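You operate a simulated robot arm through the tools that you are given. There is no shell and no other tool. Be economical: measure what you need, move in short steps, check, and stop when the job is done.

The job below is to be done with a simulated robot arm. You get a single attempt, and the scene is never put back.

Task
Pour the blue ink and the yellow ink into the grey pot.
Fine: from the white pot and the orange pot, which go back on the bench; the grey one stays where it is. Set down upright: white measuring pot, orange measuring pot.

The check looks at the end state, three seconds after you hand in, the way a careful person would. Anything else that was tipped, shoved, dropped, spilled or broken makes it a failure.

Robot
A 7-joint arm with a fingered hand on a trunk, on a base that drives. Base frame: it is fixed to the floor where the robot stands at the start and does not move with it; the origin is under the middle of the robot, x ahead of it, y to its left, z up; the surface under the hand at the start is at about z = 850. Units: mm, degrees, N and s.
With the tool pointing down near the work surface it reaches from about 180 to 640 mm from the robot's upright axis, wherever it stands. Its first joint turns from -115.0 to 115.0 degrees. Places, roughly: short wooden bench [600, 0, 800]. Payload 3.1 kg.
The TCP is the grasp point between the finger pads, 22 mm short of the fingertips. In the tool frame z runs along the fingers and y along their closing line. The gripper opens to 112 mm. The gripper's body begins 60 mm behind the TCP. The gripper is a hand of 3 fingers: y runs from the thumb to the fingers, the wrist lies at [0, 0, -218] in the tool frame, and closing takes about 1.5 s.
Orientation is that of the tool frame in the base frame, as a unit quaternion [w, x, y, z]. With the fingers straight down and closing along the base's y, the tool's x points along the base's -x, its y along +y and its z along -z.

Tools
- The arm moves only by the tool arm_command. Its argument "deltas" is a list of rows, each a list of 6 numbers: the shift along the tool's x, y, z in units of 250 mm (1.0 is 250 mm), then the turn, a rotation vector about the tool's x, y, z in units of 60 degrees (1.0 is 60 degrees). In form: [[x, y, z, wx, wy, wz], ...]. A call has 1 to 20 rows; each row is the pose to reach, as a shift and turn from the pose commanded when the call began, along the tool's axes at that moment. "gripper" is the closure in counts, from 0 (fully open) to 255 (shut), set as the call begins (left out, the last holds). A call with a number of a shift or a turn outside -1 to 1 is refused whole. Each row takes 0.2 s and may step no farther than 50 mm and 8.6 degrees from the row before; otherwise, or with a gripper value out of range, the whole call is refused. A pose out of reach is approached as far as the arm can. The call stops where the force on the tool passes 90 N (or 10 N more than at its start, if that is more) or the arm is blocked; 0.2 s more then pass. Each finger travels about 108 mm/s and halts on what it meets, pressing with about 23 N; the grip force reading is that of the motor and also rises with nothing between the fingers. The clock runs only during rows and for 0.2 s after the last one: add rows that repeat a pose to give the fingers time. It gives the time, the measured TCP pose, the force on the tool (base axes), the opening and the grip force at its end, in the units of the frame above (readings bear some noise), with the torque about the TCP (base axes, N m) and any sound that the robot's microphone picked up, and new pictures: "views" is both (left out), scene, wrist or none.
- Cameras (640 x 400 px; columns grow to the right, rows downward): "scene" is now at [13.5, 143.9, 1684.4]; the picture's right is [-0.12, -0.99, 0.00], its down [-0.79, 0.10, -0.61] and it looks along [0.60, -0.08, -0.79] (base axes); focal length 250 px, centre (320, 200). "wrist" rides on the gripper at [66, 3, -80] in the tool frame; the picture's right is [-0.05, 1.00, 0.00], its down [-0.77, -0.04, -0.64] and it looks along [-0.64, -0.03, 0.77] (tool axes); focal length 275 px, centre (320, 200). There is no depth. A picture from a camera that has moved, and an enlarged one, comes with that camera's place and axes in the base frame and with its lens.
- raise_lower(by): slides the trunk up (or, below 0, down) by that many mm; the arm and the scene camera ride with it, the base frame stays. It gives what a move gives, with no picture.
- roll_base(legs): drives the robot by 1 to 6 legs, each [ahead, left, turn to the left] in mm, mm and degrees, along the robot's own axes; the way and the turn of a leg run together, so that a leg with both is an arc; at most 1500 mm and 180 degrees a leg. The arm and the cameras ride along, it lands a little off, and it stops where it bumps. It gives what a move gives, and a new picture of the scene camera.
- grasp_type(shape): the hand has 3 fingers and takes this shape, open, in about a second: jaw (thumb against the fingers, like two jaws); tri (thumb and two fingers); tip (a fingertip pinch); poke (one finger out to press); point (the index stretched); flat (the hand flat); cup (the hand cupped); fist (a fist). The gripper value then closes the fingers along that shape, each until it touches; the sizes above hold for jaw. It gives what a move gives, with no picture.
- pan_tilt(pan, tilt): turns the head with the scene camera to pan (to the left, within 155 degrees either way) and tilt (down, from -29 to 69), counted from straight ahead of the robot. It gives what a move gives, and a new picture of the scene camera.
- close_up(camera, box): a new picture of the part [left, top, right, bottom] of that camera's present view, enlarged. No time passes.
- sign_off(): hands the job in; it is judged then, once.

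Go step by step. Nothing tells you exact positions but the pictures and the camera data: compare them with the known pose of the tool, close in by small moves and look again before you grip or let go. The budget is 120 turns and 260 pictures, counting those below and the enlarged ones. Unless the task says otherwise, let go and move clear before handing in, and close with one line.

The tools are called after ">>>" as name(argument=value, ...) on one line, values as JSON. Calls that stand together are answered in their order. arm_command: Moves the arm, as the interface text tells. Its arguments: {"type":"object","properties":{"deltas":{"type":"array"},"gripper":{"type":"number"},"views":{"type":"string","enum":["both","scene","wrist","none"]}},"required":["deltas"]} The other tools are called the same way: raise_lower (by) slides the trunk up or down; grasp_type (shape) gives the hand a shape; roll_base (legs) drives the base; pan_tilt (pan, tilt) turns the head that bears the scene camera; close_up (camera, box) takes an enlarged picture of a part of a camera's view; sign_off () hands the job in.

At the start:

```text
clock: 0.0
ee_pos: [412.1, 84.8, 1155.9]
orientation: [0.0, 0.0, 1.0, 0.0]
contact_force: [-0.1, 0.1, -0.6]
torque: [0.0, 0.03, -0.01]
opening: 112.1
gripper_force: 0.0
shape: jaw
trunk travel left (down, up): [-825.0, 165.0]
robot x, y, heading: [-1.4, -3.0, -0.1]
head pan, tilt: [-7.2, 52.5]
```

scene: 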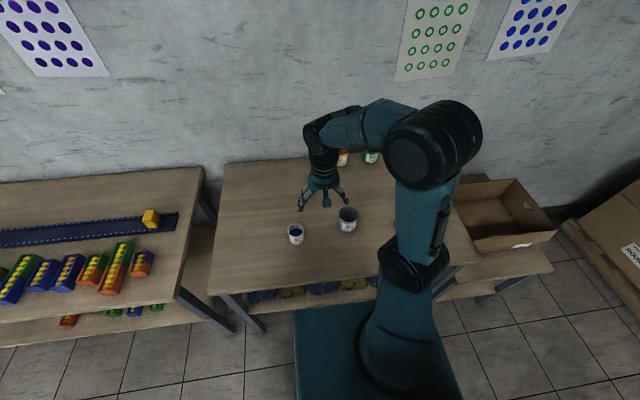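
wrist: 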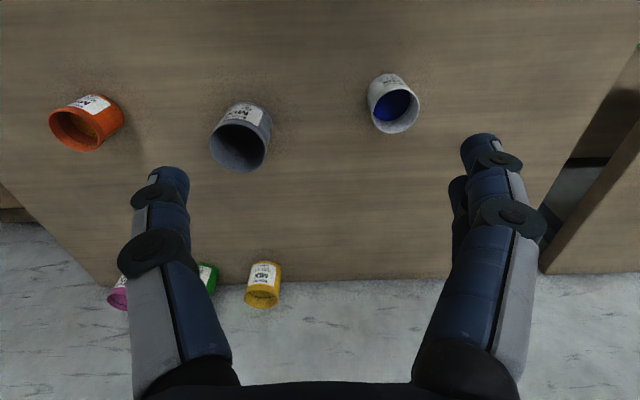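

I see a white pot (blue ink), a grey pot and an orange pot in a row on the bench, at about y=+170, -20 and -200, x≈480. I'll take enlarged views before moving.

>>> close_up(camera="wrist", box=[20, 50, 280, 200])

>>> close_up(camera="wrist", box=[320, 50, 480, 150])

>>> close_up(camera="scene", box=[260, 140, 420, 260])

```text
2.46 times, centred on (150, 125) of wrist
camera zoom: at [345.8, 86.9, 1236.6], right [0.05, 1.0, 0.0], down [0.77, -0.04, 0.64], along [0.64, -0.03, -0.77], focal length 678 px, centre (738, 385)
```

zoom: 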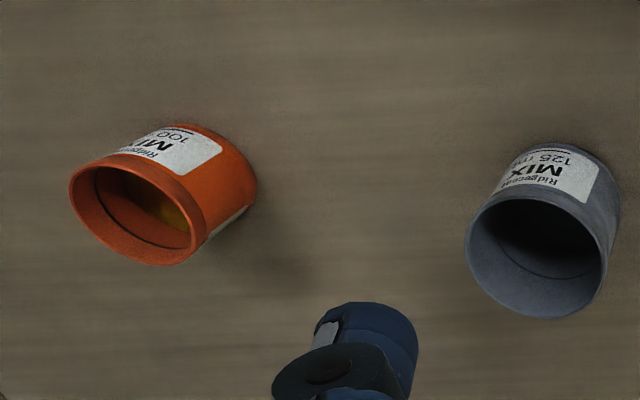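

```text
4.00 times, centred on (400, 100) of wrist
camera zoom: at [345.8, 86.9, 1236.6], right [0.05, 1.0, 0.0], down [0.77, -0.04, 0.64], along [0.64, -0.03, -0.77], focal length 1101 px, centre (0, 600)
```

zoom: 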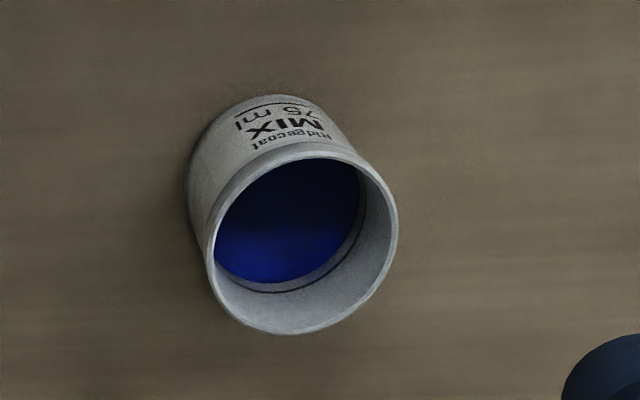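

```text
3.33 times, centred on (340, 200) of scene
camera zoom: at [13.5, 143.9, 1684.4], right [-0.12, -0.99, 0.0], down [-0.79, 0.1, -0.61], along [0.6, -0.08, -0.79], focal length 834 px, centre (253, 200)
```

zoom: 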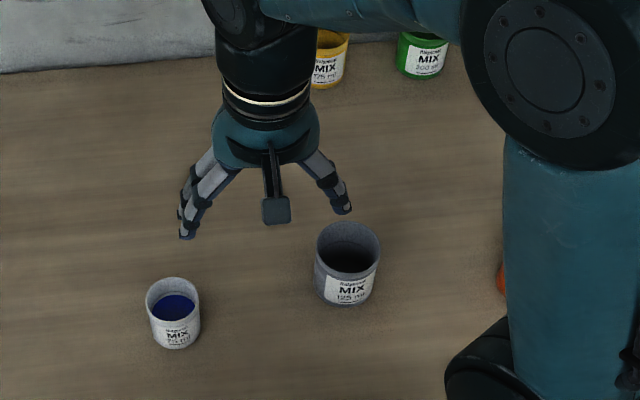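

The white pot holds blue near its rim, and the orange pot holds yellow lower down. I'll check the hand's finger layout before choosing a grasp.

>>> close_up(camera="scene", box=[280, 150, 370, 220])

>>> close_up(camera="wrist", box=[400, 110, 580, 400])

```text
5.71 times, centred on (325, 185) of scene
camera zoom: at [13.5, 143.9, 1684.4], right [-0.12, -0.99, 0.0], down [-0.79, 0.1, -0.61], along [0.6, -0.08, -0.79], focal length 1430 px, centre (291, 286)
```

zoom: 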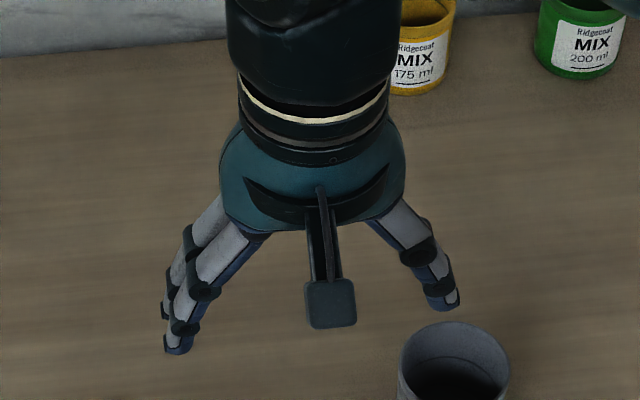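

```text
1.38 times, centred on (490, 255) of wrist
camera zoom: at [345.8, 86.9, 1236.6], right [0.05, 1.0, 0.0], down [0.77, -0.04, 0.64], along [0.64, -0.03, -0.77], focal length 380 px, centre (86, 124)
```

zoom: 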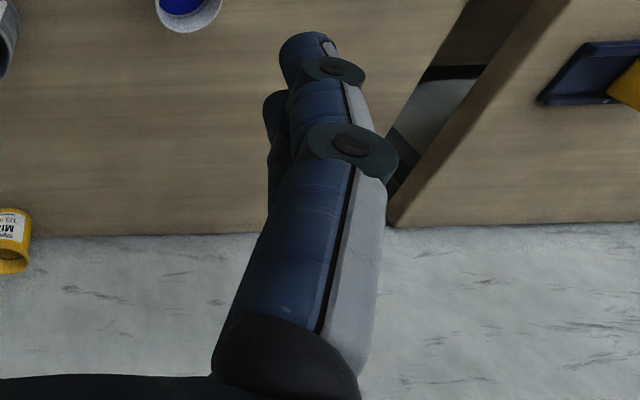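

The jaw has two fingers about 25 mm apart facing a thumb. I plan to grip each pot from the robot side with the hand nearly level and the camera on top, then tip it forward over the grey pot. That needs a half turn about the tool axis first, so I'll try part of it now.

>>> arm_command(deltas=[[0, 0, 0, 0, 0, 0.125], [0, 0, 0, 0, 0, 0.25], [0, 0, 0, 0, 0, 0.375], [0, 0, 0, 0, 0, 0.5], [0, 0, 0, 0, 0, 0.625], [0, 0, 0, 0, 0, 0.75], [0, 0, 0, 0, 0, 0.875], [0, 0, 0, 0, 0, 1.0]], views="none")

>>> arm_command(deltas=[[0, 0, 0, 0, 0, 0.125], [0, 0, 0, 0, 0, 0.25], [0, 0, 0, 0, 0, 0.375], [0, 0, 0, 0, 0, 0.5], [0, 0, 0, 0, 0, 0.625], [0, 0, 0, 0, 0, 0.75], [0, 0, 0, 0, 0, 0.875], [0, 0, 0, 0, 0, 1.0]], views="none")

>>> arm_command(deltas=[[0, 0, 0, 0, 0, 0.125], [0, 0, 0, 0, 0, 0.25], [0, 0, 0, 0, 0, 0.375], [0, 0, 0, 0, 0, 0.5], [0, 0, 0, 0, 0, 0.625], [0, 0, 0, 0, 0, 0.75], [0, 0, 0, 0, 0, 0.875], [0, 0, 0, 0, 0, 1.0]])

```text
clock: 1.8
ee_pos: [411.9, 85.0, 1154.5]
orientation: [0.0, 0.5, 0.866, 0.0]
contact_force: [0.8, 0.3, 0.6]
torque: [-0.05, -0.03, 0.0]
opening: 111.8
gripper_force: 0.1
shape: jaw
trunk travel left (down, up): [-825.0, 165.0]
robot x, y, heading: [2.0, 1.5, -0.1]
head pan, tilt: [-7.2, 52.5]
```

```text
clock: 3.6
ee_pos: [412.7, 85.5, 1156.7]
orientation: [0.0, 0.866, 0.5, 0.0]
contact_force: [-0.1, 0.0, -0.7]
torque: [-0.01, -0.02, 0.03]
opening: 111.7
gripper_force: 0.1
shape: jaw
trunk travel left (down, up): [-825.0, 165.0]
robot x, y, heading: [-0.7, -0.8, -0.1]
head pan, tilt: [-7.2, 52.5]
```

```text
clock: 5.4
ee_pos: [411.8, 83.8, 1155.5]
orientation: [-0.001, 1.0, -0.001, 0.0]
contact_force: [1.6, 0.8, -0.2]
torque: [-0.02, 0.02, 0.01]
opening: 111.8
gripper_force: 0.2
shape: jaw
trunk travel left (down, up): [-825.0, 165.0]
robot x, y, heading: [-1.4, -1.5, -0.2]
head pan, tilt: [-7.2, 52.5]
camera scene: at [13.4, 144.4, 1684.4], right [-0.12, -0.99, 0.0], down [-0.79, 0.1, -0.61], along [0.6, -0.08, -0.79], focal length 250 px, centre (320, 200)
camera wrist: at [477.5, 81.0, 1236.7], right [-0.05, -1.0, 0.0], down [-0.77, 0.04, 0.64], along [-0.64, 0.03, -0.77], focal length 275 px, centre (320, 200)
```

scene: 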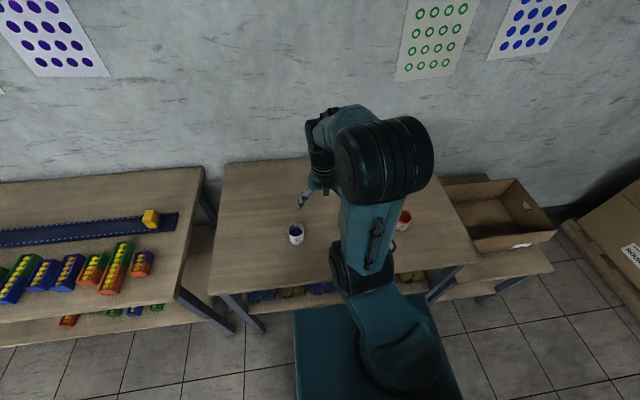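
wrist: 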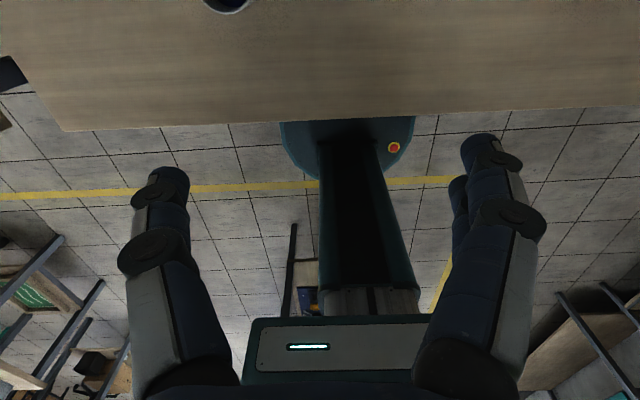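

The half turn worked. Now I'll pitch the hand up 60° toward forward while moving above the white pot.

>>> arm_command(deltas=[[0.037, -0.045, 0, 0, 0.125, 0], [0.074, -0.09, 0, 0, 0.25, 0], [0.111, -0.135, 0, 0, 0.375, 0], [0.148, -0.18, 0, 0, 0.5, 0], [0.185, -0.225, 0, 0, 0.625, 0], [0.222, -0.27, 0, 0, 0.75, 0], [0.259, -0.315, 0, 0, 0.875, 0], [0.296, -0.36, 0, 0, 1.0, 0]])

```text
clock: 7.2
ee_pos: [478.5, 177.5, 1165.0]
orientation: [-0.03, 0.921, 0.014, 0.388]
contact_force: [0.2, 0.2, -0.6]
torque: [-0.02, 0.01, 0.0]
opening: 111.9
gripper_force: 0.1
shape: jaw
out of reach, approached as far as the arm can: row 6, 7, 8
trunk travel left (down, up): [-825.0, 165.0]
robot x, y, heading: [-2.6, 2.3, 0.1]
head pan, tilt: [-7.2, 52.5]
camera scene: at [15.3, 145.2, 1684.3], right [-0.12, -0.99, 0.0], down [-0.79, 0.1, -0.61], along [0.6, -0.08, -0.79], focal length 250 px, centre (320, 200)
camera wrist: at [468.1, 167.7, 1268.8], right [0.02, -1.0, -0.08], down [-0.99, -0.01, -0.11], along [0.11, 0.08, -0.99], focal length 275 px, centre (320, 200)
```

scene: 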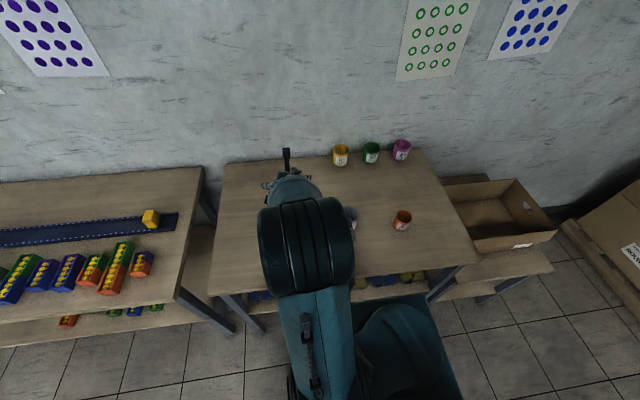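
wrist: 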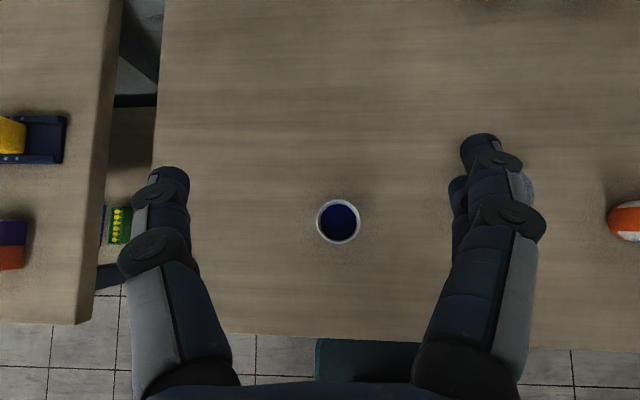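

The white pot is at about (481, 173) with a 57 mm rim, and the pitch stopped short at about 45°. I'll go lower and see whether the full pitch can be reached.

>>> arm_command(deltas=[[-0.104, 0, 0.06, 0, 0, 0], [-0.208, 0, 0.12, 0, 0, 0], [-0.312, 0, 0.18, 0, 0, 0], [-0.416, 0, 0.24, 0, 0, 0], [-0.416, 0, 0.24, 0, 0, 0]], views="wrist")

```text
clock: 8.4
ee_pos: [448.4, 176.7, 1050.4]
orientation: [-0.029, 0.92, 0.014, 0.39]
contact_force: [-0.5, 0.2, -0.2]
torque: [-0.01, 0.03, 0.02]
opening: 111.8
gripper_force: 0.1
shape: jaw
out of reach, approached as far as the arm can: row 1, 2
trunk travel left (down, up): [-825.0, 165.0]
robot x, y, heading: [2.3, -1.4, 0.0]
head pan, tilt: [-7.2, 52.5]
camera wrist: at [436.7, 168.1, 1154.4], right [0.02, -1.0, -0.08], down [-0.99, -0.01, -0.11], along [0.11, 0.08, -0.99], focal length 275 px, centre (320, 200)
```

wrist: 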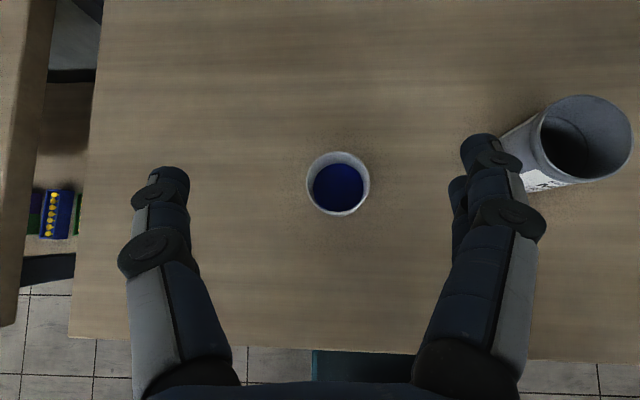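

The hand responded properly, so I'll level it further and move over the white pot.

>>> arm_command(deltas=[[0.02, 0.006, 0.04, -0.02, 0.13, 0], [0.04, 0.013, 0.08, -0.04, 0.27, 0], [0.064, 0.02, 0.122, -0.063, 0.4, 0], [0.064, 0.02, 0.122, -0.063, 0.4, 0]], views="none")

```text
clock: 9.4
ee_pos: [481.3, 176.6, 1039.0]
orientation: [-0.002, 0.819, -0.005, 0.573]
contact_force: [0.0, -0.4, -0.2]
torque: [0.02, 0.01, 0.0]
opening: 111.8
gripper_force: 0.1
shape: jaw
trunk travel left (down, up): [-825.0, 165.0]
robot x, y, heading: [1.6, -2.2, -0.0]
head pan, tilt: [-7.2, 52.5]
```

Pitch is now 20° below level. I'll go down to just above the rim and look.

>>> arm_command(deltas=[[-0.15, 0.007, 0.055, 0, 0, 0], [-0.3, 0.014, 0.11, 0, 0, 0], [-0.3, 0.014, 0.11, 0, 0, 0]])

```text
clock: 10.2
ee_pos: [482.8, 173.3, 959.2]
orientation: [-0.002, 0.82, -0.005, 0.573]
contact_force: [1.1, 0.8, 1.1]
torque: [0.01, -0.02, 0.0]
opening: 112.1
gripper_force: 0.0
shape: jaw
trunk travel left (down, up): [-825.0, 165.0]
robot x, y, heading: [0.1, 2.4, -0.3]
head pan, tilt: [-7.2, 52.5]
camera scene: at [12.6, 144.0, 1684.4], right [-0.12, -0.99, 0.0], down [-0.79, 0.1, -0.61], along [0.6, -0.08, -0.79], focal length 250 px, centre (320, 200)
camera wrist: at [429.2, 170.0, 1050.0], right [-0.02, -1.0, -0.05], down [-0.86, 0.05, -0.5], along [0.51, 0.03, -0.86], focal length 275 px, centre (320, 200)
```

scene: 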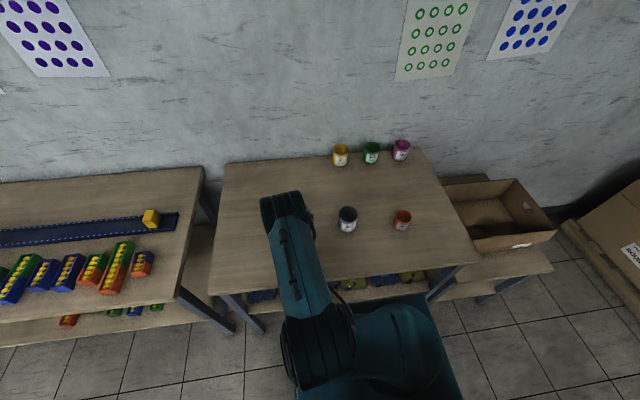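
wrist: 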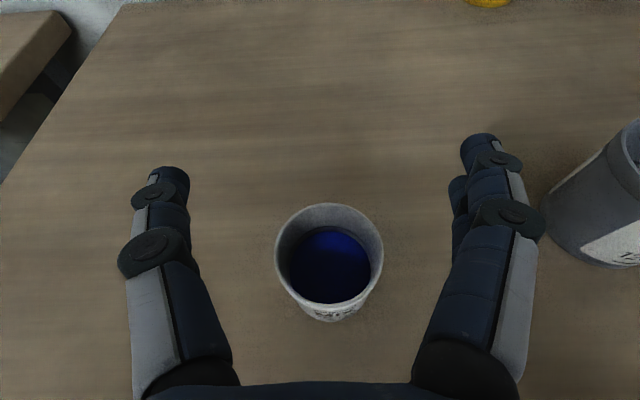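

The pot centre is at about (479, 172), rim z≈900, bench≈850. I'll lower the open fingers around it to z≈886.

>>> arm_command(deltas=[[-0.08, 0.003, 0.027, 0, 0, 0], [-0.16, 0.006, 0.053, 0, 0, 0], [-0.22, 0.006, 0.073, 0, 0, 0], [-0.277, 0.006, 0.092, 0, 0, 0], [-0.277, 0.006, 0.092, 0, 0, 0]])

```text
clock: 11.4
ee_pos: [479.4, 174.1, 887.0]
orientation: [-0.002, 0.82, -0.005, 0.572]
contact_force: [0.2, -0.5, -0.2]
torque: [-0.03, -0.01, -0.01]
opening: 111.8
gripper_force: 0.1
shape: jaw
trunk travel left (down, up): [-825.0, 165.0]
robot x, y, heading: [0.8, -1.2, 0.1]
head pan, tilt: [-7.2, 52.5]
camera scene: at [13.1, 144.1, 1684.4], right [-0.12, -0.99, 0.0], down [-0.79, 0.1, -0.61], along [0.6, -0.08, -0.79], focal length 250 px, centre (320, 200)
camera wrist: at [426.4, 169.9, 977.4], right [-0.02, -1.0, -0.05], down [-0.86, 0.05, -0.5], along [0.51, 0.03, -0.86], focal length 275 px, centre (320, 200)
```

scene: 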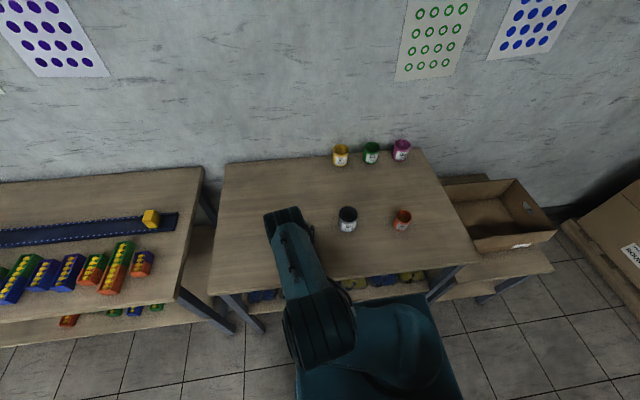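
wrist: 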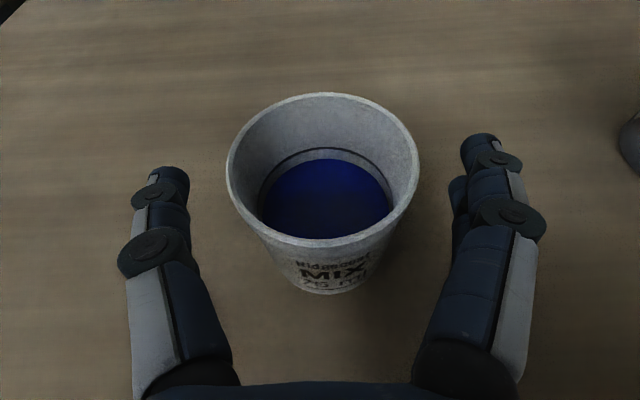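

The pot is well centred between the fingers, rim z≈910. I'll close the hand.

>>> arm_command(deltas=[[0, 0, 0.01, 0, 0, 0], [0, 0, 0.01, 0, 0, 0], [0, 0, 0.01, 0, 0, 0], [0, 0, 0.01, 0, 0, 0], [0, 0, 0.01, 0, 0, 0], [0, 0, 0.01, 0, 0, 0], [0, 0, 0.01, 0, 0, 0], [0, 0, 0.01, 0, 0, 0]], gripper=255, views="wrist")

```text
clock: 13.2
ee_pos: [482.5, 174.8, 887.8]
orientation: [-0.002, 0.82, -0.006, 0.572]
contact_force: [-0.2, -0.6, 3.7]
torque: [-0.03, 0.0, -0.04]
opening: 21.4
gripper_force: 23.1
shape: jaw
trunk travel left (down, up): [-825.0, 165.0]
robot x, y, heading: [0.9, 2.1, 0.0]
head pan, tilt: [-7.2, 52.5]
camera wrist: at [429.0, 169.6, 976.9], right [-0.02, -1.0, -0.05], down [-0.86, 0.05, -0.5], along [0.51, 0.03, -0.86], focal length 275 px, centre (320, 200)
```

wrist: 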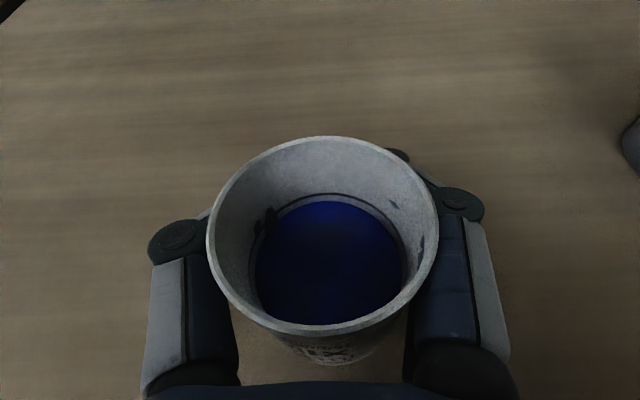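

The fingers have wrapped around the pot. I'll check the odd marks inside it and how it is seated.

>>> close_up(camera="wrist", box=[140, 120, 500, 380])

>>> close_up(camera="scene", box=[250, 180, 350, 260])

```text
1.54 times, centred on (320, 250) of wrist
camera zoom: at [429.0, 169.6, 976.9], right [-0.02, -1.0, -0.05], down [-0.86, 0.05, -0.5], along [0.51, 0.03, -0.86], focal length 424 px, centre (320, 123)
```

zoom: 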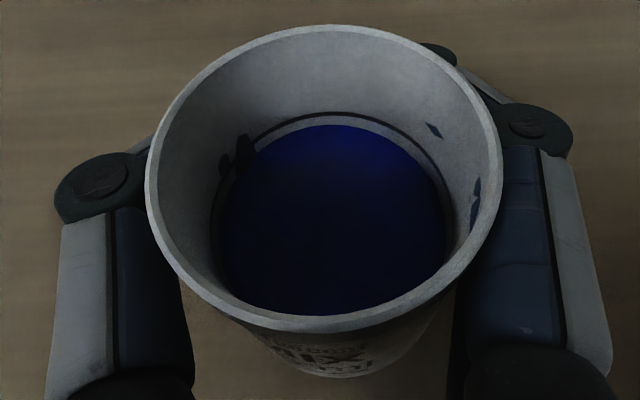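

```text
5.00 times, centred on (300, 220) of scene
camera zoom: at [12.8, 143.8, 1684.5], right [-0.12, -0.99, 0.0], down [-0.79, 0.1, -0.61], along [0.6, -0.08, -0.79], focal length 1251 px, centre (420, 100)
```

zoom: 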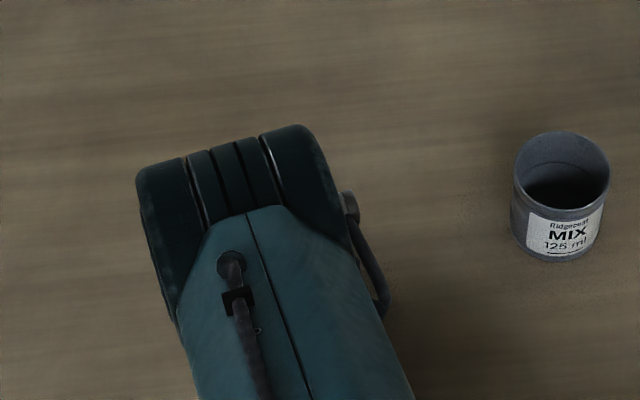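

The pot slid about 18 mm toward the palm but stands flat and is held. I'll lift it gently.

>>> arm_command(deltas=[[0.03, 0, -0.011, 0, 0, 0], [0.08, 0, -0.029, 0, 0, 0], [0.15, 0, -0.055, 0, 0, 0], [0.23, 0, -0.084, 0, 0, 0], [0.31, 0, -0.113, 0, 0, 0], [0.38, 0, -0.138, 0, 0, 0], [0.44, 0, -0.16, 0, 0, 0], [0.459, 0, -0.167, 0, 0, 0]])

```text
clock: 15.0
ee_pos: [483.8, 172.3, 1009.0]
orientation: [-0.002, 0.82, -0.005, 0.573]
contact_force: [-0.2, -0.9, -0.7]
torque: [0.01, -0.02, -0.01]
opening: 21.1
gripper_force: 22.8
shape: jaw
trunk travel left (down, up): [-825.0, 165.0]
robot x, y, heading: [0.4, -0.1, 0.4]
head pan, tilt: [-7.2, 52.5]
camera scene: at [13.7, 144.2, 1684.4], right [-0.12, -0.99, 0.0], down [-0.79, 0.1, -0.61], along [0.6, -0.08, -0.79], focal length 250 px, centre (320, 200)
camera wrist: at [430.2, 168.2, 1099.3], right [-0.02, -1.0, -0.05], down [-0.86, 0.05, -0.5], along [0.5, 0.03, -0.86], focal length 275 px, centre (320, 200)
```

scene: 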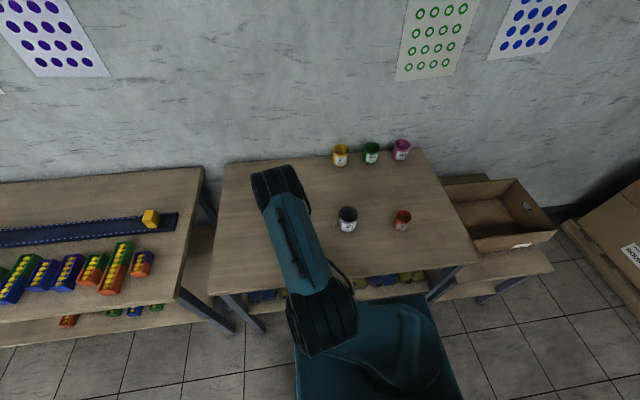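
wrist: 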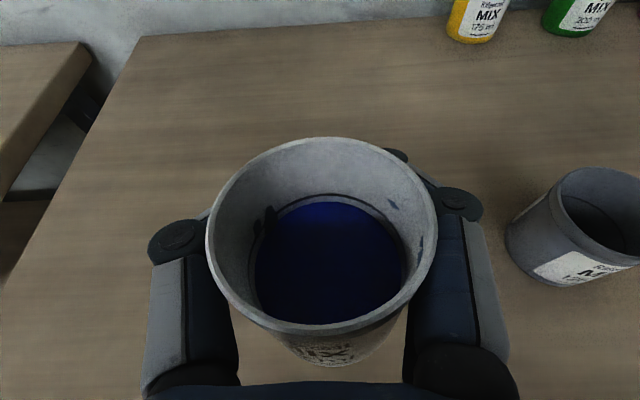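

The pot is held steady. I'll carry it sideways to behind and above the grey pot.

>>> arm_command(deltas=[[0.0, 0.03, 0.0, 0, 0, 0], [0.0, 0.09, 0.0, 0, 0, 0], [0.0, 0.18, 0.0, 0, 0, 0], [0.0, 0.28, 0.0, 0, 0, 0], [0.0, 0.38, 0.0, 0, 0, 0], [0.0, 0.48, 0, 0, 0, 0], [0.0, 0.58, 0, 0, 0, 0], [0, 0.67, 0, 0, 0, 0], [0, 0.74, 0, 0, 0, 0], [0, 0.78, 0, 0, 0, 0], [0, 0.792, 0, 0, 0, 0]])

```text
clock: 17.4
ee_pos: [481.0, -25.5, 1008.1]
orientation: [-0.002, 0.82, -0.005, 0.572]
contact_force: [0.6, 0.0, -0.4]
torque: [0.01, -0.05, -0.01]
opening: 20.3
gripper_force: 23.1
shape: jaw
trunk travel left (down, up): [-825.0, 165.0]
robot x, y, heading: [-1.1, 0.7, 0.2]
head pan, tilt: [-7.2, 52.5]
camera scene: at [13.7, 143.9, 1684.4], right [-0.12, -0.99, 0.0], down [-0.79, 0.1, -0.61], along [0.6, -0.08, -0.79], focal length 250 px, centre (320, 200)
camera wrist: at [427.6, -30.2, 1098.0], right [-0.02, -1.0, -0.05], down [-0.86, 0.05, -0.5], along [0.51, 0.03, -0.86], focal length 275 px, centre (320, 200)
```

scene: 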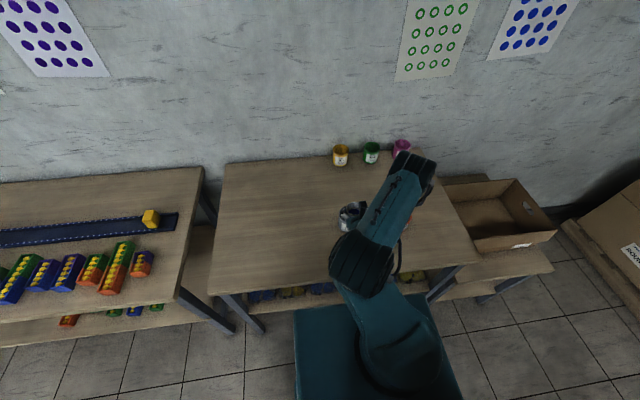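
wrist: 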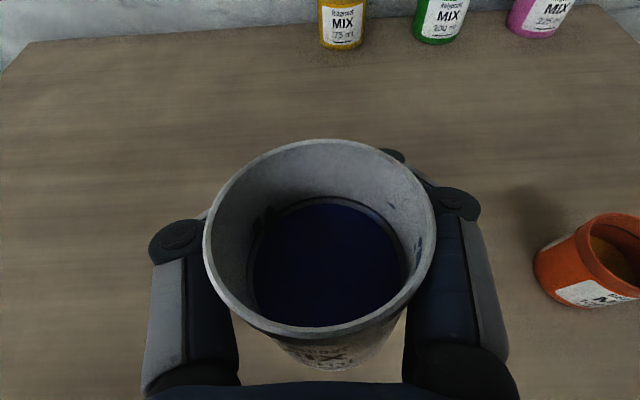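

The white pot is just behind and above the grey one. I'll tip 30°, below spill, bring it lower and look.

>>> arm_command(deltas=[[-0.01, 0, 0.01, 0, 0.08, 0], [-0.025, 0, 0.02, 0, 0.16, 0], [-0.04, 0, 0.03, 0, 0.25, 0], [-0.055, 0, 0.04, 0, 0.34, 0], [-0.07, 0, 0.05, 0, 0.42, 0], [-0.077, 0, 0.058, 0, 0.5, 0]])

>>> close_up(camera="scene", box=[300, 170, 400, 250])

```text
clock: 18.8
ee_pos: [487.2, -25.8, 985.5]
orientation: [0.0, 0.644, -0.005, 0.765]
contact_force: [0.5, 0.3, -1.0]
torque: [-0.01, 0.02, -0.01]
opening: 19.8
gripper_force: 23.1
shape: jaw
trunk travel left (down, up): [-825.0, 165.0]
robot x, y, heading: [-0.5, -2.6, 0.1]
head pan, tilt: [-7.2, 52.5]
camera scene: at [12.5, 145.6, 1684.3], right [-0.12, -0.99, 0.0], down [-0.79, 0.1, -0.61], along [0.6, -0.08, -0.79], focal length 250 px, centre (320, 200)
camera wrist: at [396.7, -28.1, 1036.3], right [0.0, -1.0, -0.05], down [-0.49, 0.05, -0.87], along [0.87, 0.03, -0.49], focal length 275 px, centre (320, 200)
```

scene: 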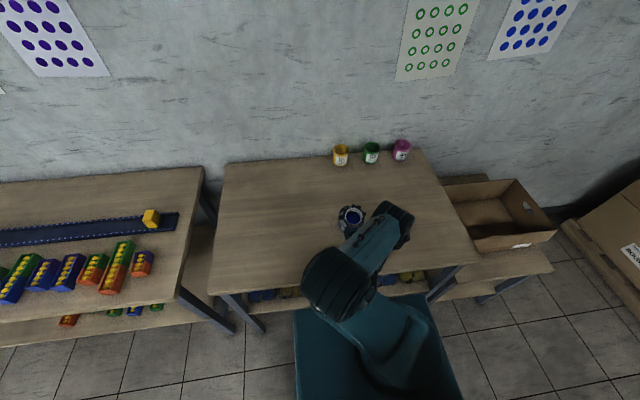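
wrist: 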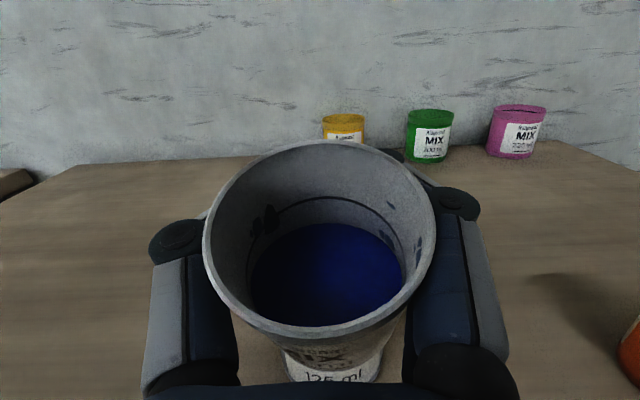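

```text
5.00 times, centred on (350, 210) of scene
camera zoom: at [12.5, 145.6, 1684.3], right [-0.12, -0.99, 0.0], down [-0.79, 0.1, -0.61], along [0.6, -0.08, -0.79], focal length 1251 px, centre (170, 150)
```

zoom: 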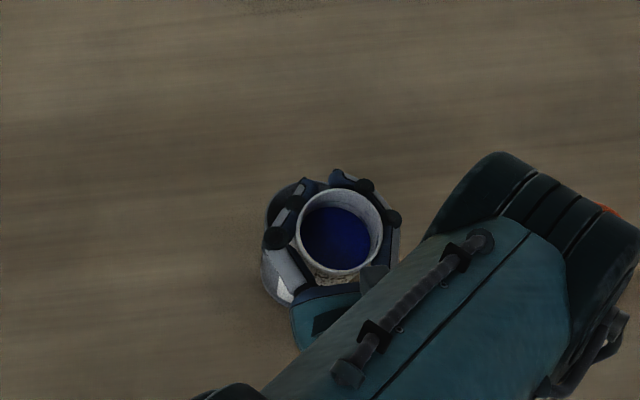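

I tipped it the wrong way, back toward the robot, but nothing spilled. I'll reverse by 60° so the pot is tipped 30° forward.

>>> arm_command(deltas=[[0, 0, 0, 0, -0.1, 0], [0, 0, 0, 0, -0.2, 0], [0, 0, 0, 0, -0.32, 0], [0, 0, 0, 0, -0.44, 0], [0, 0, 0, 0, -0.56, 0], [0, 0, 0, 0, -0.68, 0], [0, 0, 0, 0, -0.8, 0], [0, 0, 0, 0, -0.9, 0], [0, 0, 0, 0, -1.0, 0]])

>>> close_up(camera="scene", box=[300, 170, 400, 250])

```text
clock: 20.8
ee_pos: [487.0, -25.3, 983.2]
orientation: [-0.003, 0.941, -0.005, 0.338]
contact_force: [0.5, -0.6, -1.3]
torque: [0.01, -0.05, -0.04]
opening: 19.6
gripper_force: 23.4
shape: jaw
trunk travel left (down, up): [-825.0, 165.0]
robot x, y, heading: [-2.8, -2.3, -0.1]
head pan, tilt: [-7.2, 52.5]
camera scene: at [13.7, 144.2, 1684.4], right [-0.12, -0.99, 0.0], down [-0.79, 0.1, -0.61], along [0.6, -0.08, -0.79], focal length 250 px, centre (320, 200)
camera wrist: at [486.4, -30.5, 1088.3], right [-0.04, -1.0, -0.04], down [-1.0, 0.04, 0.0], along [0.0, 0.04, -1.0], focal length 275 px, centre (320, 200)
```

scene: 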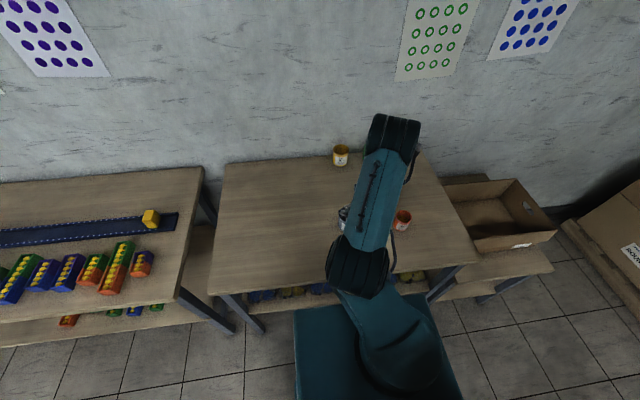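
wrist: 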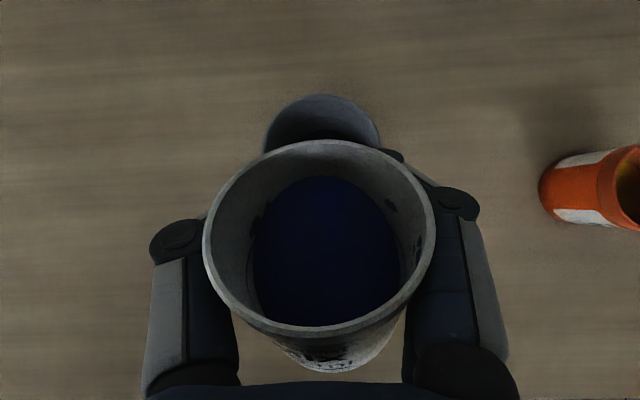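

```text
5.00 times, centred on (350, 210) of scene
camera zoom: at [13.7, 144.2, 1684.4], right [-0.12, -0.99, 0.0], down [-0.79, 0.1, -0.61], along [0.6, -0.08, -0.79], focal length 1251 px, centre (170, 150)
```

zoom: 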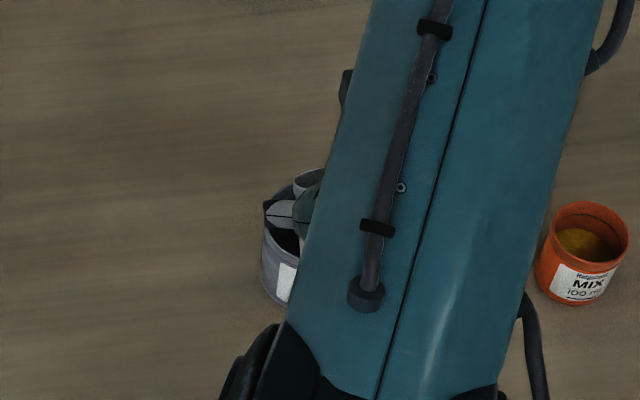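

The grey pot's centre is at about (515, -25) and the lip is lined up over it, slightly behind centre. I'll tip slowly to 60° while coming lower.

>>> arm_command(deltas=[[-0.01, -0.002, 0.01, 0, -0.05, 0], [-0.02, -0.004, 0.02, 0, -0.1, 0], [-0.03, -0.006, 0.03, 0, -0.15, 0], [-0.04, -0.006, 0.04, 0, -0.2, 0], [-0.058, -0.006, 0.056, 0, -0.25, 0], [-0.058, -0.006, 0.056, 0, -0.3, 0], [-0.058, -0.006, 0.056, 0, -0.34, 0], [-0.058, -0.006, 0.056, 0, -0.38, 0], [-0.058, -0.006, 0.056, 0, -0.42, 0], [-0.058, -0.006, 0.056, 0, -0.46, 0], [-0.058, -0.006, 0.056, 0, -0.5, 0], [-0.058, -0.006, 0.056, 0, -0.5, 0]], views="wrist")

```text
clock: 23.4
ee_pos: [486.1, -22.1, 964.7]
orientation: [-0.004, 0.996, -0.004, 0.086]
contact_force: [-0.5, -0.1, -0.5]
torque: [-0.01, 0.0, 0.01]
opening: 19.5
gripper_force: 23.1
shape: jaw
trunk travel left (down, up): [-825.0, 165.0]
robot x, y, heading: [2.3, 1.5, 0.2]
head pan, tilt: [-7.2, 52.5]
camera wrist: at [536.9, -28.1, 1055.0], right [-0.05, -1.0, -0.02], down [-0.87, 0.04, 0.5], along [-0.49, 0.04, -0.87], focal length 275 px, centre (320, 200)
```

wrist: 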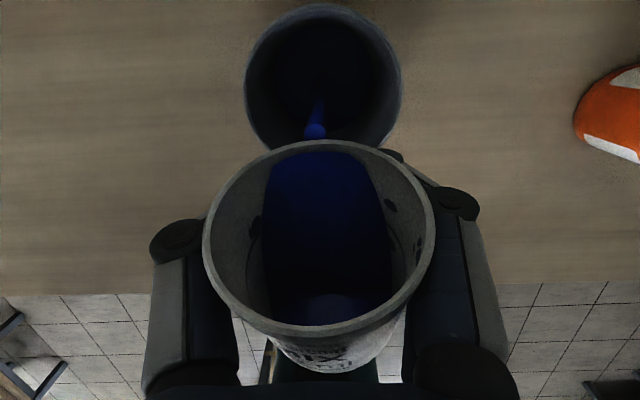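

Blue is streaming into the grey pot. I'll continue slowly to 90°.

>>> arm_command(deltas=[[0, 0, 0, 0, -0.03, 0], [0, 0, 0, 0, -0.06, 0], [0.002, 0, -0.005, 0, -0.1, 0], [0.003, 0, -0.008, 0, -0.14, 0], [0.004, 0, -0.012, 0, -0.18, 0], [0.006, 0, -0.016, 0, -0.22, 0], [0.008, 0, -0.02, 0, -0.26, 0], [0.01, 0, -0.024, 0, -0.3, 0], [0.012, 0, -0.03, 0, -0.35, 0], [0.014, 0, -0.034, 0, -0.4, 0], [0.015, 0, -0.038, 0, -0.45, 0], [0.015, 0, -0.038, 0, -0.5, 0], [0.015, 0, -0.038, 0, -0.5, 0], [0.015, 0, -0.038, 0, -0.5, 0]], views="wrist")

```text
clock: 26.4
ee_pos: [488.1, -24.1, 973.4]
orientation: [-0.005, 0.984, -0.003, -0.176]
contact_force: [-0.4, 0.7, -0.6]
torque: [-0.01, 0.01, -0.03]
opening: 19.2
gripper_force: 23.4
shape: jaw
out of reach, approached as far as the arm can: row 1
trunk travel left (down, up): [-825.0, 165.0]
robot x, y, heading: [-0.4, -0.5, 0.1]
head pan, tilt: [-7.2, 52.5]
camera wrist: at [578.0, -29.3, 1026.5], right [-0.05, -1.0, 0.01], down [-0.5, 0.03, 0.86], along [-0.86, 0.04, -0.5], focal length 275 px, centre (320, 200)
```

wrist: 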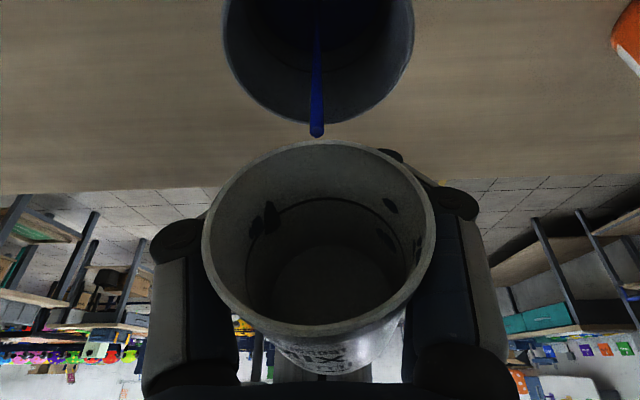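

The pot is nearly empty. I'll tip a bit past level and wait for it to drain.

>>> arm_command(deltas=[[0, 0, -0.01, 0, -0.06, 0], [0.002, 0, -0.02, 0, -0.12, 0], [0.003, 0, -0.03, 0, -0.18, 0], [0.004, 0, -0.04, 0, -0.25, 0], [0.006, 0, -0.04, 0, -0.33, 0], [0.006, 0, -0.04, 0, -0.33, 0], [0.006, 0, -0.04, 0, -0.33, 0], [0.006, 0, -0.04, 0, -0.33, 0], [0.006, 0, -0.04, 0, -0.33, 0], [0.006, 0, -0.04, 0, -0.33, 0], [0.006, 0, -0.04, 0, -0.33, 0], [0.006, 0, -0.04, 0, -0.33, 0]], views="wrist")

>>> close_up(camera="wrist", box=[180, 0, 460, 350])

```text
clock: 29.0
ee_pos: [493.0, -23.7, 982.3]
orientation: [-0.006, 0.94, -0.002, -0.342]
contact_force: [0.3, -0.4, 1.1]
torque: [0.04, 0.03, 0.03]
opening: 18.9
gripper_force: 22.6
shape: jaw
trunk travel left (down, up): [-825.0, 165.0]
robot x, y, heading: [1.3, -2.7, 0.2]
head pan, tilt: [-7.2, 52.5]
camera wrist: at [595.1, -28.8, 1002.3], right [-0.04, -1.0, 0.02], down [-0.18, 0.03, 0.98], along [-0.98, 0.04, -0.18], focal length 275 px, centre (320, 200)
```

wrist: 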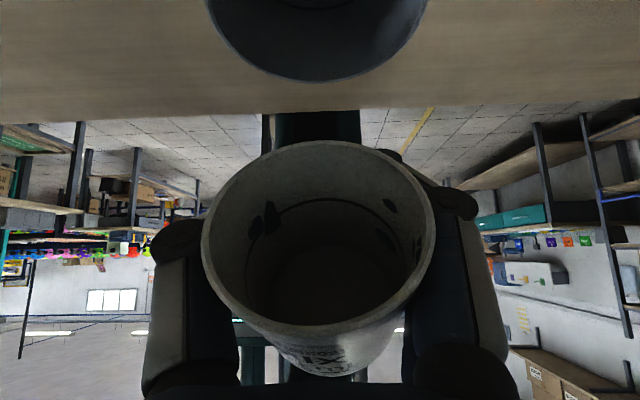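

```text
1.14 times, centred on (320, 175) of wrist
camera zoom: at [595.1, -28.8, 1002.3], right [-0.04, -1.0, 0.02], down [-0.18, 0.03, 0.98], along [-0.98, 0.04, -0.18], focal length 315 px, centre (320, 229)
```

zoom: 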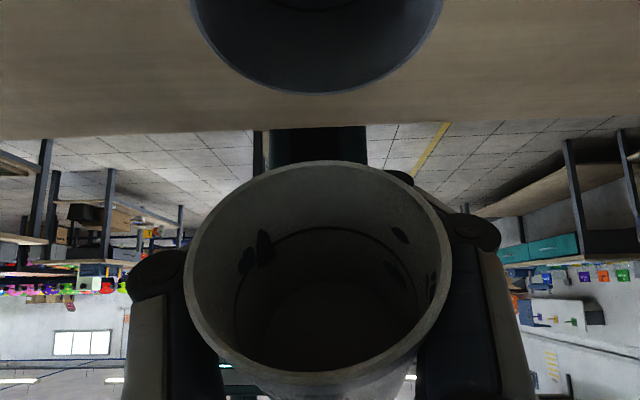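

The pot is empty and the stream has ended. I'll lift and untip it.

>>> arm_command(deltas=[[-0.01, 0, -0.015, 0, 0.12, 0], [-0.02, 0, -0.03, 0, 0.25, 0], [-0.035, 0, -0.045, 0, 0.38, 0], [-0.05, 0, -0.06, 0, 0.5, 0], [-0.06, 0, -0.075, 0, 0.63, 0], [-0.077, 0, -0.092, 0, 0.76, 0], [-0.077, 0, -0.092, 0, 0.88, 0], [-0.077, 0, -0.092, 0, 1.0, 0]], views="wrist")

>>> arm_command(deltas=[[0, 0, 0, 0, 0.12, 0], [0, 0, 0, 0, 0.24, 0], [0, 0, 0, 0, 0.36, 0], [0, 0, 0, 0, 0.48, 0], [0, 0, 0, 0, 0.6, 0], [0, 0, 0, 0, 0.72, 0], [0, 0, 0, 0, 0.833, 0], [0, 0, 0, 0, 0.833, 0]])

```text
clock: 30.8
ee_pos: [490.6, -30.9, 1013.4]
orientation: [-0.005, 0.985, -0.008, 0.174]
contact_force: [-0.6, -0.6, -0.8]
torque: [-0.07, 0.0, -0.01]
opening: 18.2
gripper_force: 22.8
shape: jaw
trunk travel left (down, up): [-825.0, 165.0]
robot x, y, heading: [-1.3, 3.3, 0.2]
head pan, tilt: [-7.2, 52.5]
camera wrist: at [525.6, -36.1, 1112.0], right [-0.06, -1.0, -0.03], down [-0.94, 0.04, 0.33], along [-0.33, 0.05, -0.94], focal length 275 px, centre (320, 200)
```

wrist: 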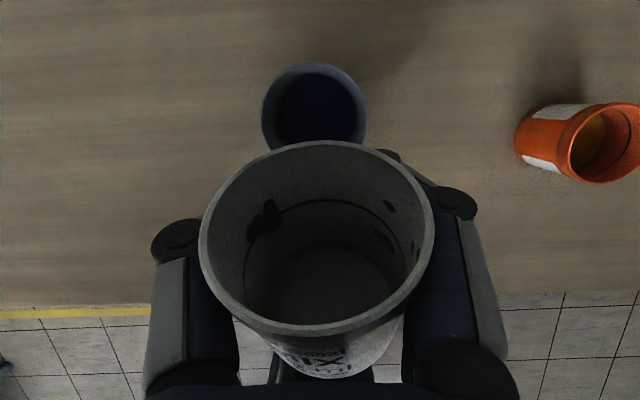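

```text
clock: 32.6
ee_pos: [493.3, -24.4, 1012.2]
orientation: [-0.002, 0.819, -0.005, 0.574]
contact_force: [-0.3, 0.8, -0.3]
torque: [-0.02, 0.01, 0.02]
opening: 18.4
gripper_force: 23.0
shape: jaw
trunk travel left (down, up): [-825.0, 165.0]
robot x, y, heading: [-0.8, 0.0, -0.0]
head pan, tilt: [-7.2, 52.5]
camera scene: at [13.4, 143.7, 1684.4], right [-0.12, -0.99, 0.0], down [-0.79, 0.1, -0.61], along [0.6, -0.08, -0.79], focal length 250 px, centre (320, 200)
camera wrist: at [439.2, -29.0, 1103.0], right [-0.02, -1.0, -0.05], down [-0.86, 0.05, -0.51], along [0.51, 0.03, -0.86], focal length 275 px, centre (320, 200)
```

scene: 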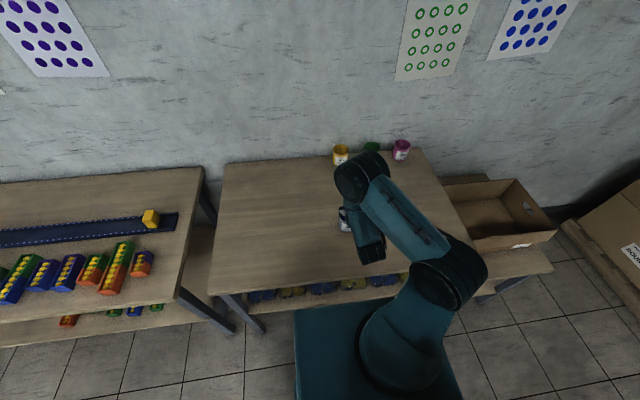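
wrist: 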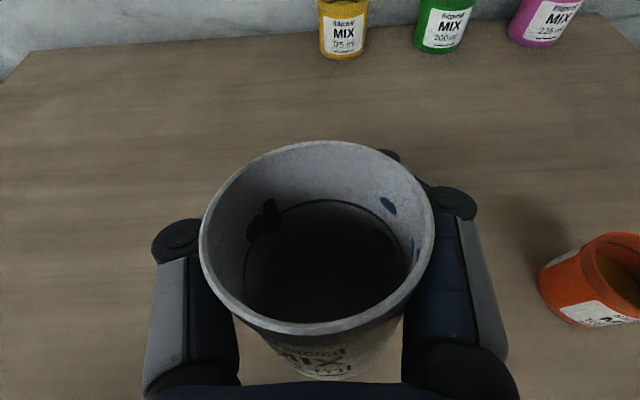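

White is empty and upright in the hand. I'll carry it back to its spot.

>>> arm_command(deltas=[[0, -0.05, 0, 0, 0, 0], [0, -0.13, 0, 0, 0, 0], [0, -0.24, 0, 0, 0, 0], [-0.005, -0.36, -0.01, 0, 0, 0], [-0.01, -0.48, -0.02, 0, 0, 0], [-0.014, -0.6, -0.038, 0, 0, 0], [-0.014, -0.71, -0.038, 0, 0, 0], [-0.014, -0.77, -0.038, 0, 0, 0], [-0.014, -0.79, -0.038, 0, 0, 0], [-0.014, -0.79, -0.038, 0, 0, 0]], views="none")

>>> arm_command(deltas=[[-0.06, 0, 0.022, 0, 0, 0], [-0.14, 0, 0.051, 0, 0, 0], [-0.22, 0, 0.08, 0, 0, 0], [-0.3, 0, 0.109, 0, 0, 0], [-0.36, 0, 0.131, 0, 0, 0], [-0.4, 0, 0.146, 0, 0, 0], [-0.4, 0, 0.146, 0, 0, 0]])

```text
clock: 34.8
ee_pos: [485.0, 174.1, 1014.6]
orientation: [-0.001, 0.819, -0.006, 0.574]
contact_force: [0.3, 0.9, -0.6]
torque: [-0.02, -0.03, 0.02]
opening: 17.4
gripper_force: 22.9
shape: jaw
trunk travel left (down, up): [-825.0, 165.0]
robot x, y, heading: [-2.6, -0.6, -0.1]
head pan, tilt: [-7.2, 52.5]
```

```text
clock: 36.4
ee_pos: [484.3, 175.3, 908.7]
orientation: [-0.002, 0.819, -0.005, 0.574]
contact_force: [0.0, 0.2, 0.9]
torque: [-0.05, 0.0, -0.01]
opening: 17.6
gripper_force: 22.9
shape: jaw
trunk travel left (down, up): [-825.0, 165.0]
robot x, y, heading: [-0.5, 2.7, -0.0]
head pan, tilt: [-7.2, 52.5]
camera scene: at [13.5, 144.0, 1684.4], right [-0.12, -0.99, 0.0], down [-0.79, 0.1, -0.61], along [0.6, -0.08, -0.79], focal length 250 px, centre (320, 200)
camera wrist: at [430.8, 171.1, 998.1], right [-0.02, -1.0, -0.05], down [-0.86, 0.05, -0.51], along [0.51, 0.03, -0.86], focal length 275 px, centre (320, 200)
```

scene: 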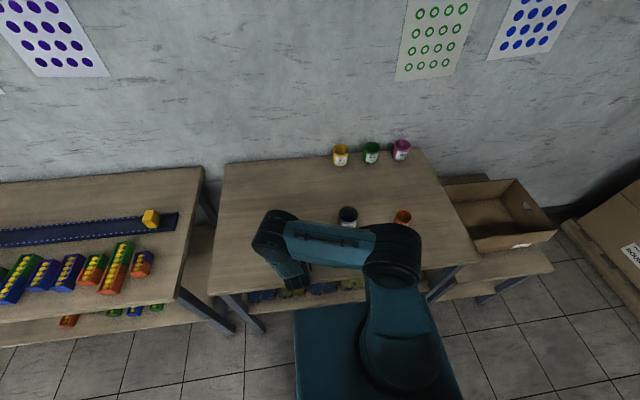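
wrist: 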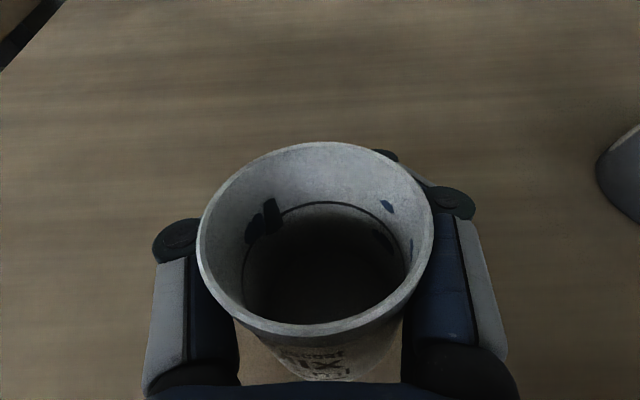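

I'll lower it to nearly the grasp height, then feel for contact.

>>> arm_command(deltas=[[-0.03, 0, 0.011, 0, 0, 0], [-0.06, 0, 0.022, 0, 0, 0], [-0.077, 0, 0.028, 0, 0, 0], [-0.077, 0, 0.028, 0, 0, 0]], views="none")

>>> arm_command(deltas=[[-0.0075, 0, 0.0027, 0, 0, 0], [-0.0075, 0, 0.0027, 0, 0, 0]], views="wrist")

```text
clock: 37.4
ee_pos: [483.4, 173.8, 886.2]
orientation: [-0.002, 0.819, -0.005, 0.574]
contact_force: [0.8, -0.4, 1.2]
torque: [0.02, 0.02, -0.02]
opening: 17.8
gripper_force: 23.0
shape: jaw
trunk travel left (down, up): [-825.0, 165.0]
robot x, y, heading: [-0.0, 0.5, -0.1]
head pan, tilt: [-7.2, 52.5]
```

```text
clock: 38.0
ee_pos: [482.8, 174.5, 886.8]
orientation: [-0.002, 0.818, -0.006, 0.575]
contact_force: [0.2, 1.2, 10.9]
torque: [0.08, 0.13, 0.01]
opening: 17.9
gripper_force: 22.8
shape: jaw
trunk travel left (down, up): [-825.0, 165.0]
robot x, y, heading: [-1.5, 3.4, -0.0]
head pan, tilt: [-7.2, 52.5]
camera wrist: at [429.6, 169.6, 976.6], right [-0.02, -1.0, -0.05], down [-0.86, 0.05, -0.51], along [0.51, 0.03, -0.86], focal length 275 px, centre (320, 200)
```

wrist: 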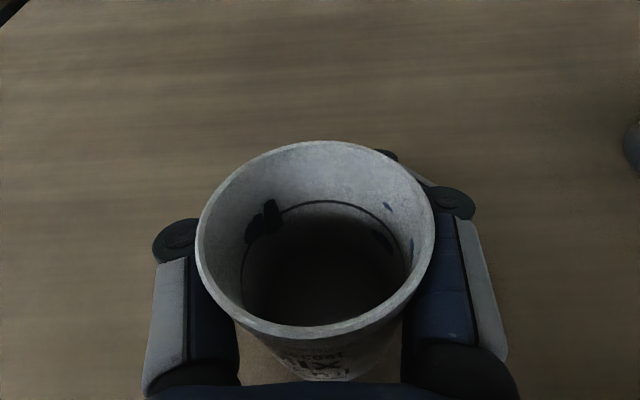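

It is in contact at 11 N, so I'll open the hand.

>>> arm_command(deltas=[[0, 0, 0, 0, 0, 0], [0, 0, 0, 0, 0, 0], [0, 0, 0, 0, 0, 0], [0, 0, 0, 0, 0, 0], [0, 0, 0, 0, 0, 0], [0, 0, 0, 0, 0, 0], [0, 0, 0, 0, 0, 0], [0, 0, 0, 0, 0, 0]], gripper=0, views="wrist")

```text
clock: 39.8
ee_pos: [484.1, 173.8, 885.8]
orientation: [-0.002, 0.819, -0.005, 0.574]
contact_force: [-0.4, -0.7, -0.2]
torque: [-0.01, 0.0, 0.02]
opening: 112.2
gripper_force: 0.0
shape: jaw
trunk travel left (down, up): [-825.0, 165.0]
robot x, y, heading: [-1.7, -2.1, 0.0]
head pan, tilt: [-7.2, 52.5]
camera wrist: at [430.7, 169.8, 975.6], right [-0.02, -1.0, -0.05], down [-0.86, 0.05, -0.51], along [0.51, 0.03, -0.86], focal length 275 px, centre (320, 200)
```

wrist: 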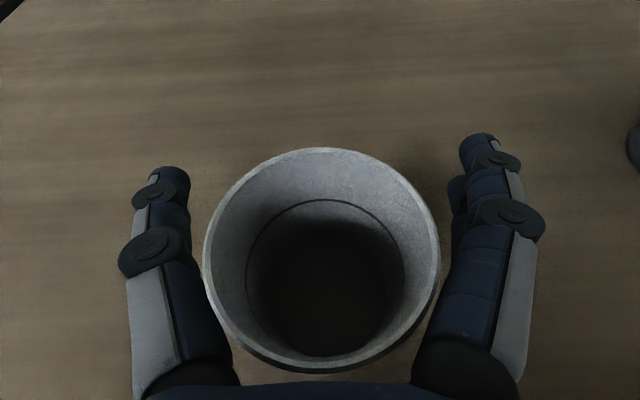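

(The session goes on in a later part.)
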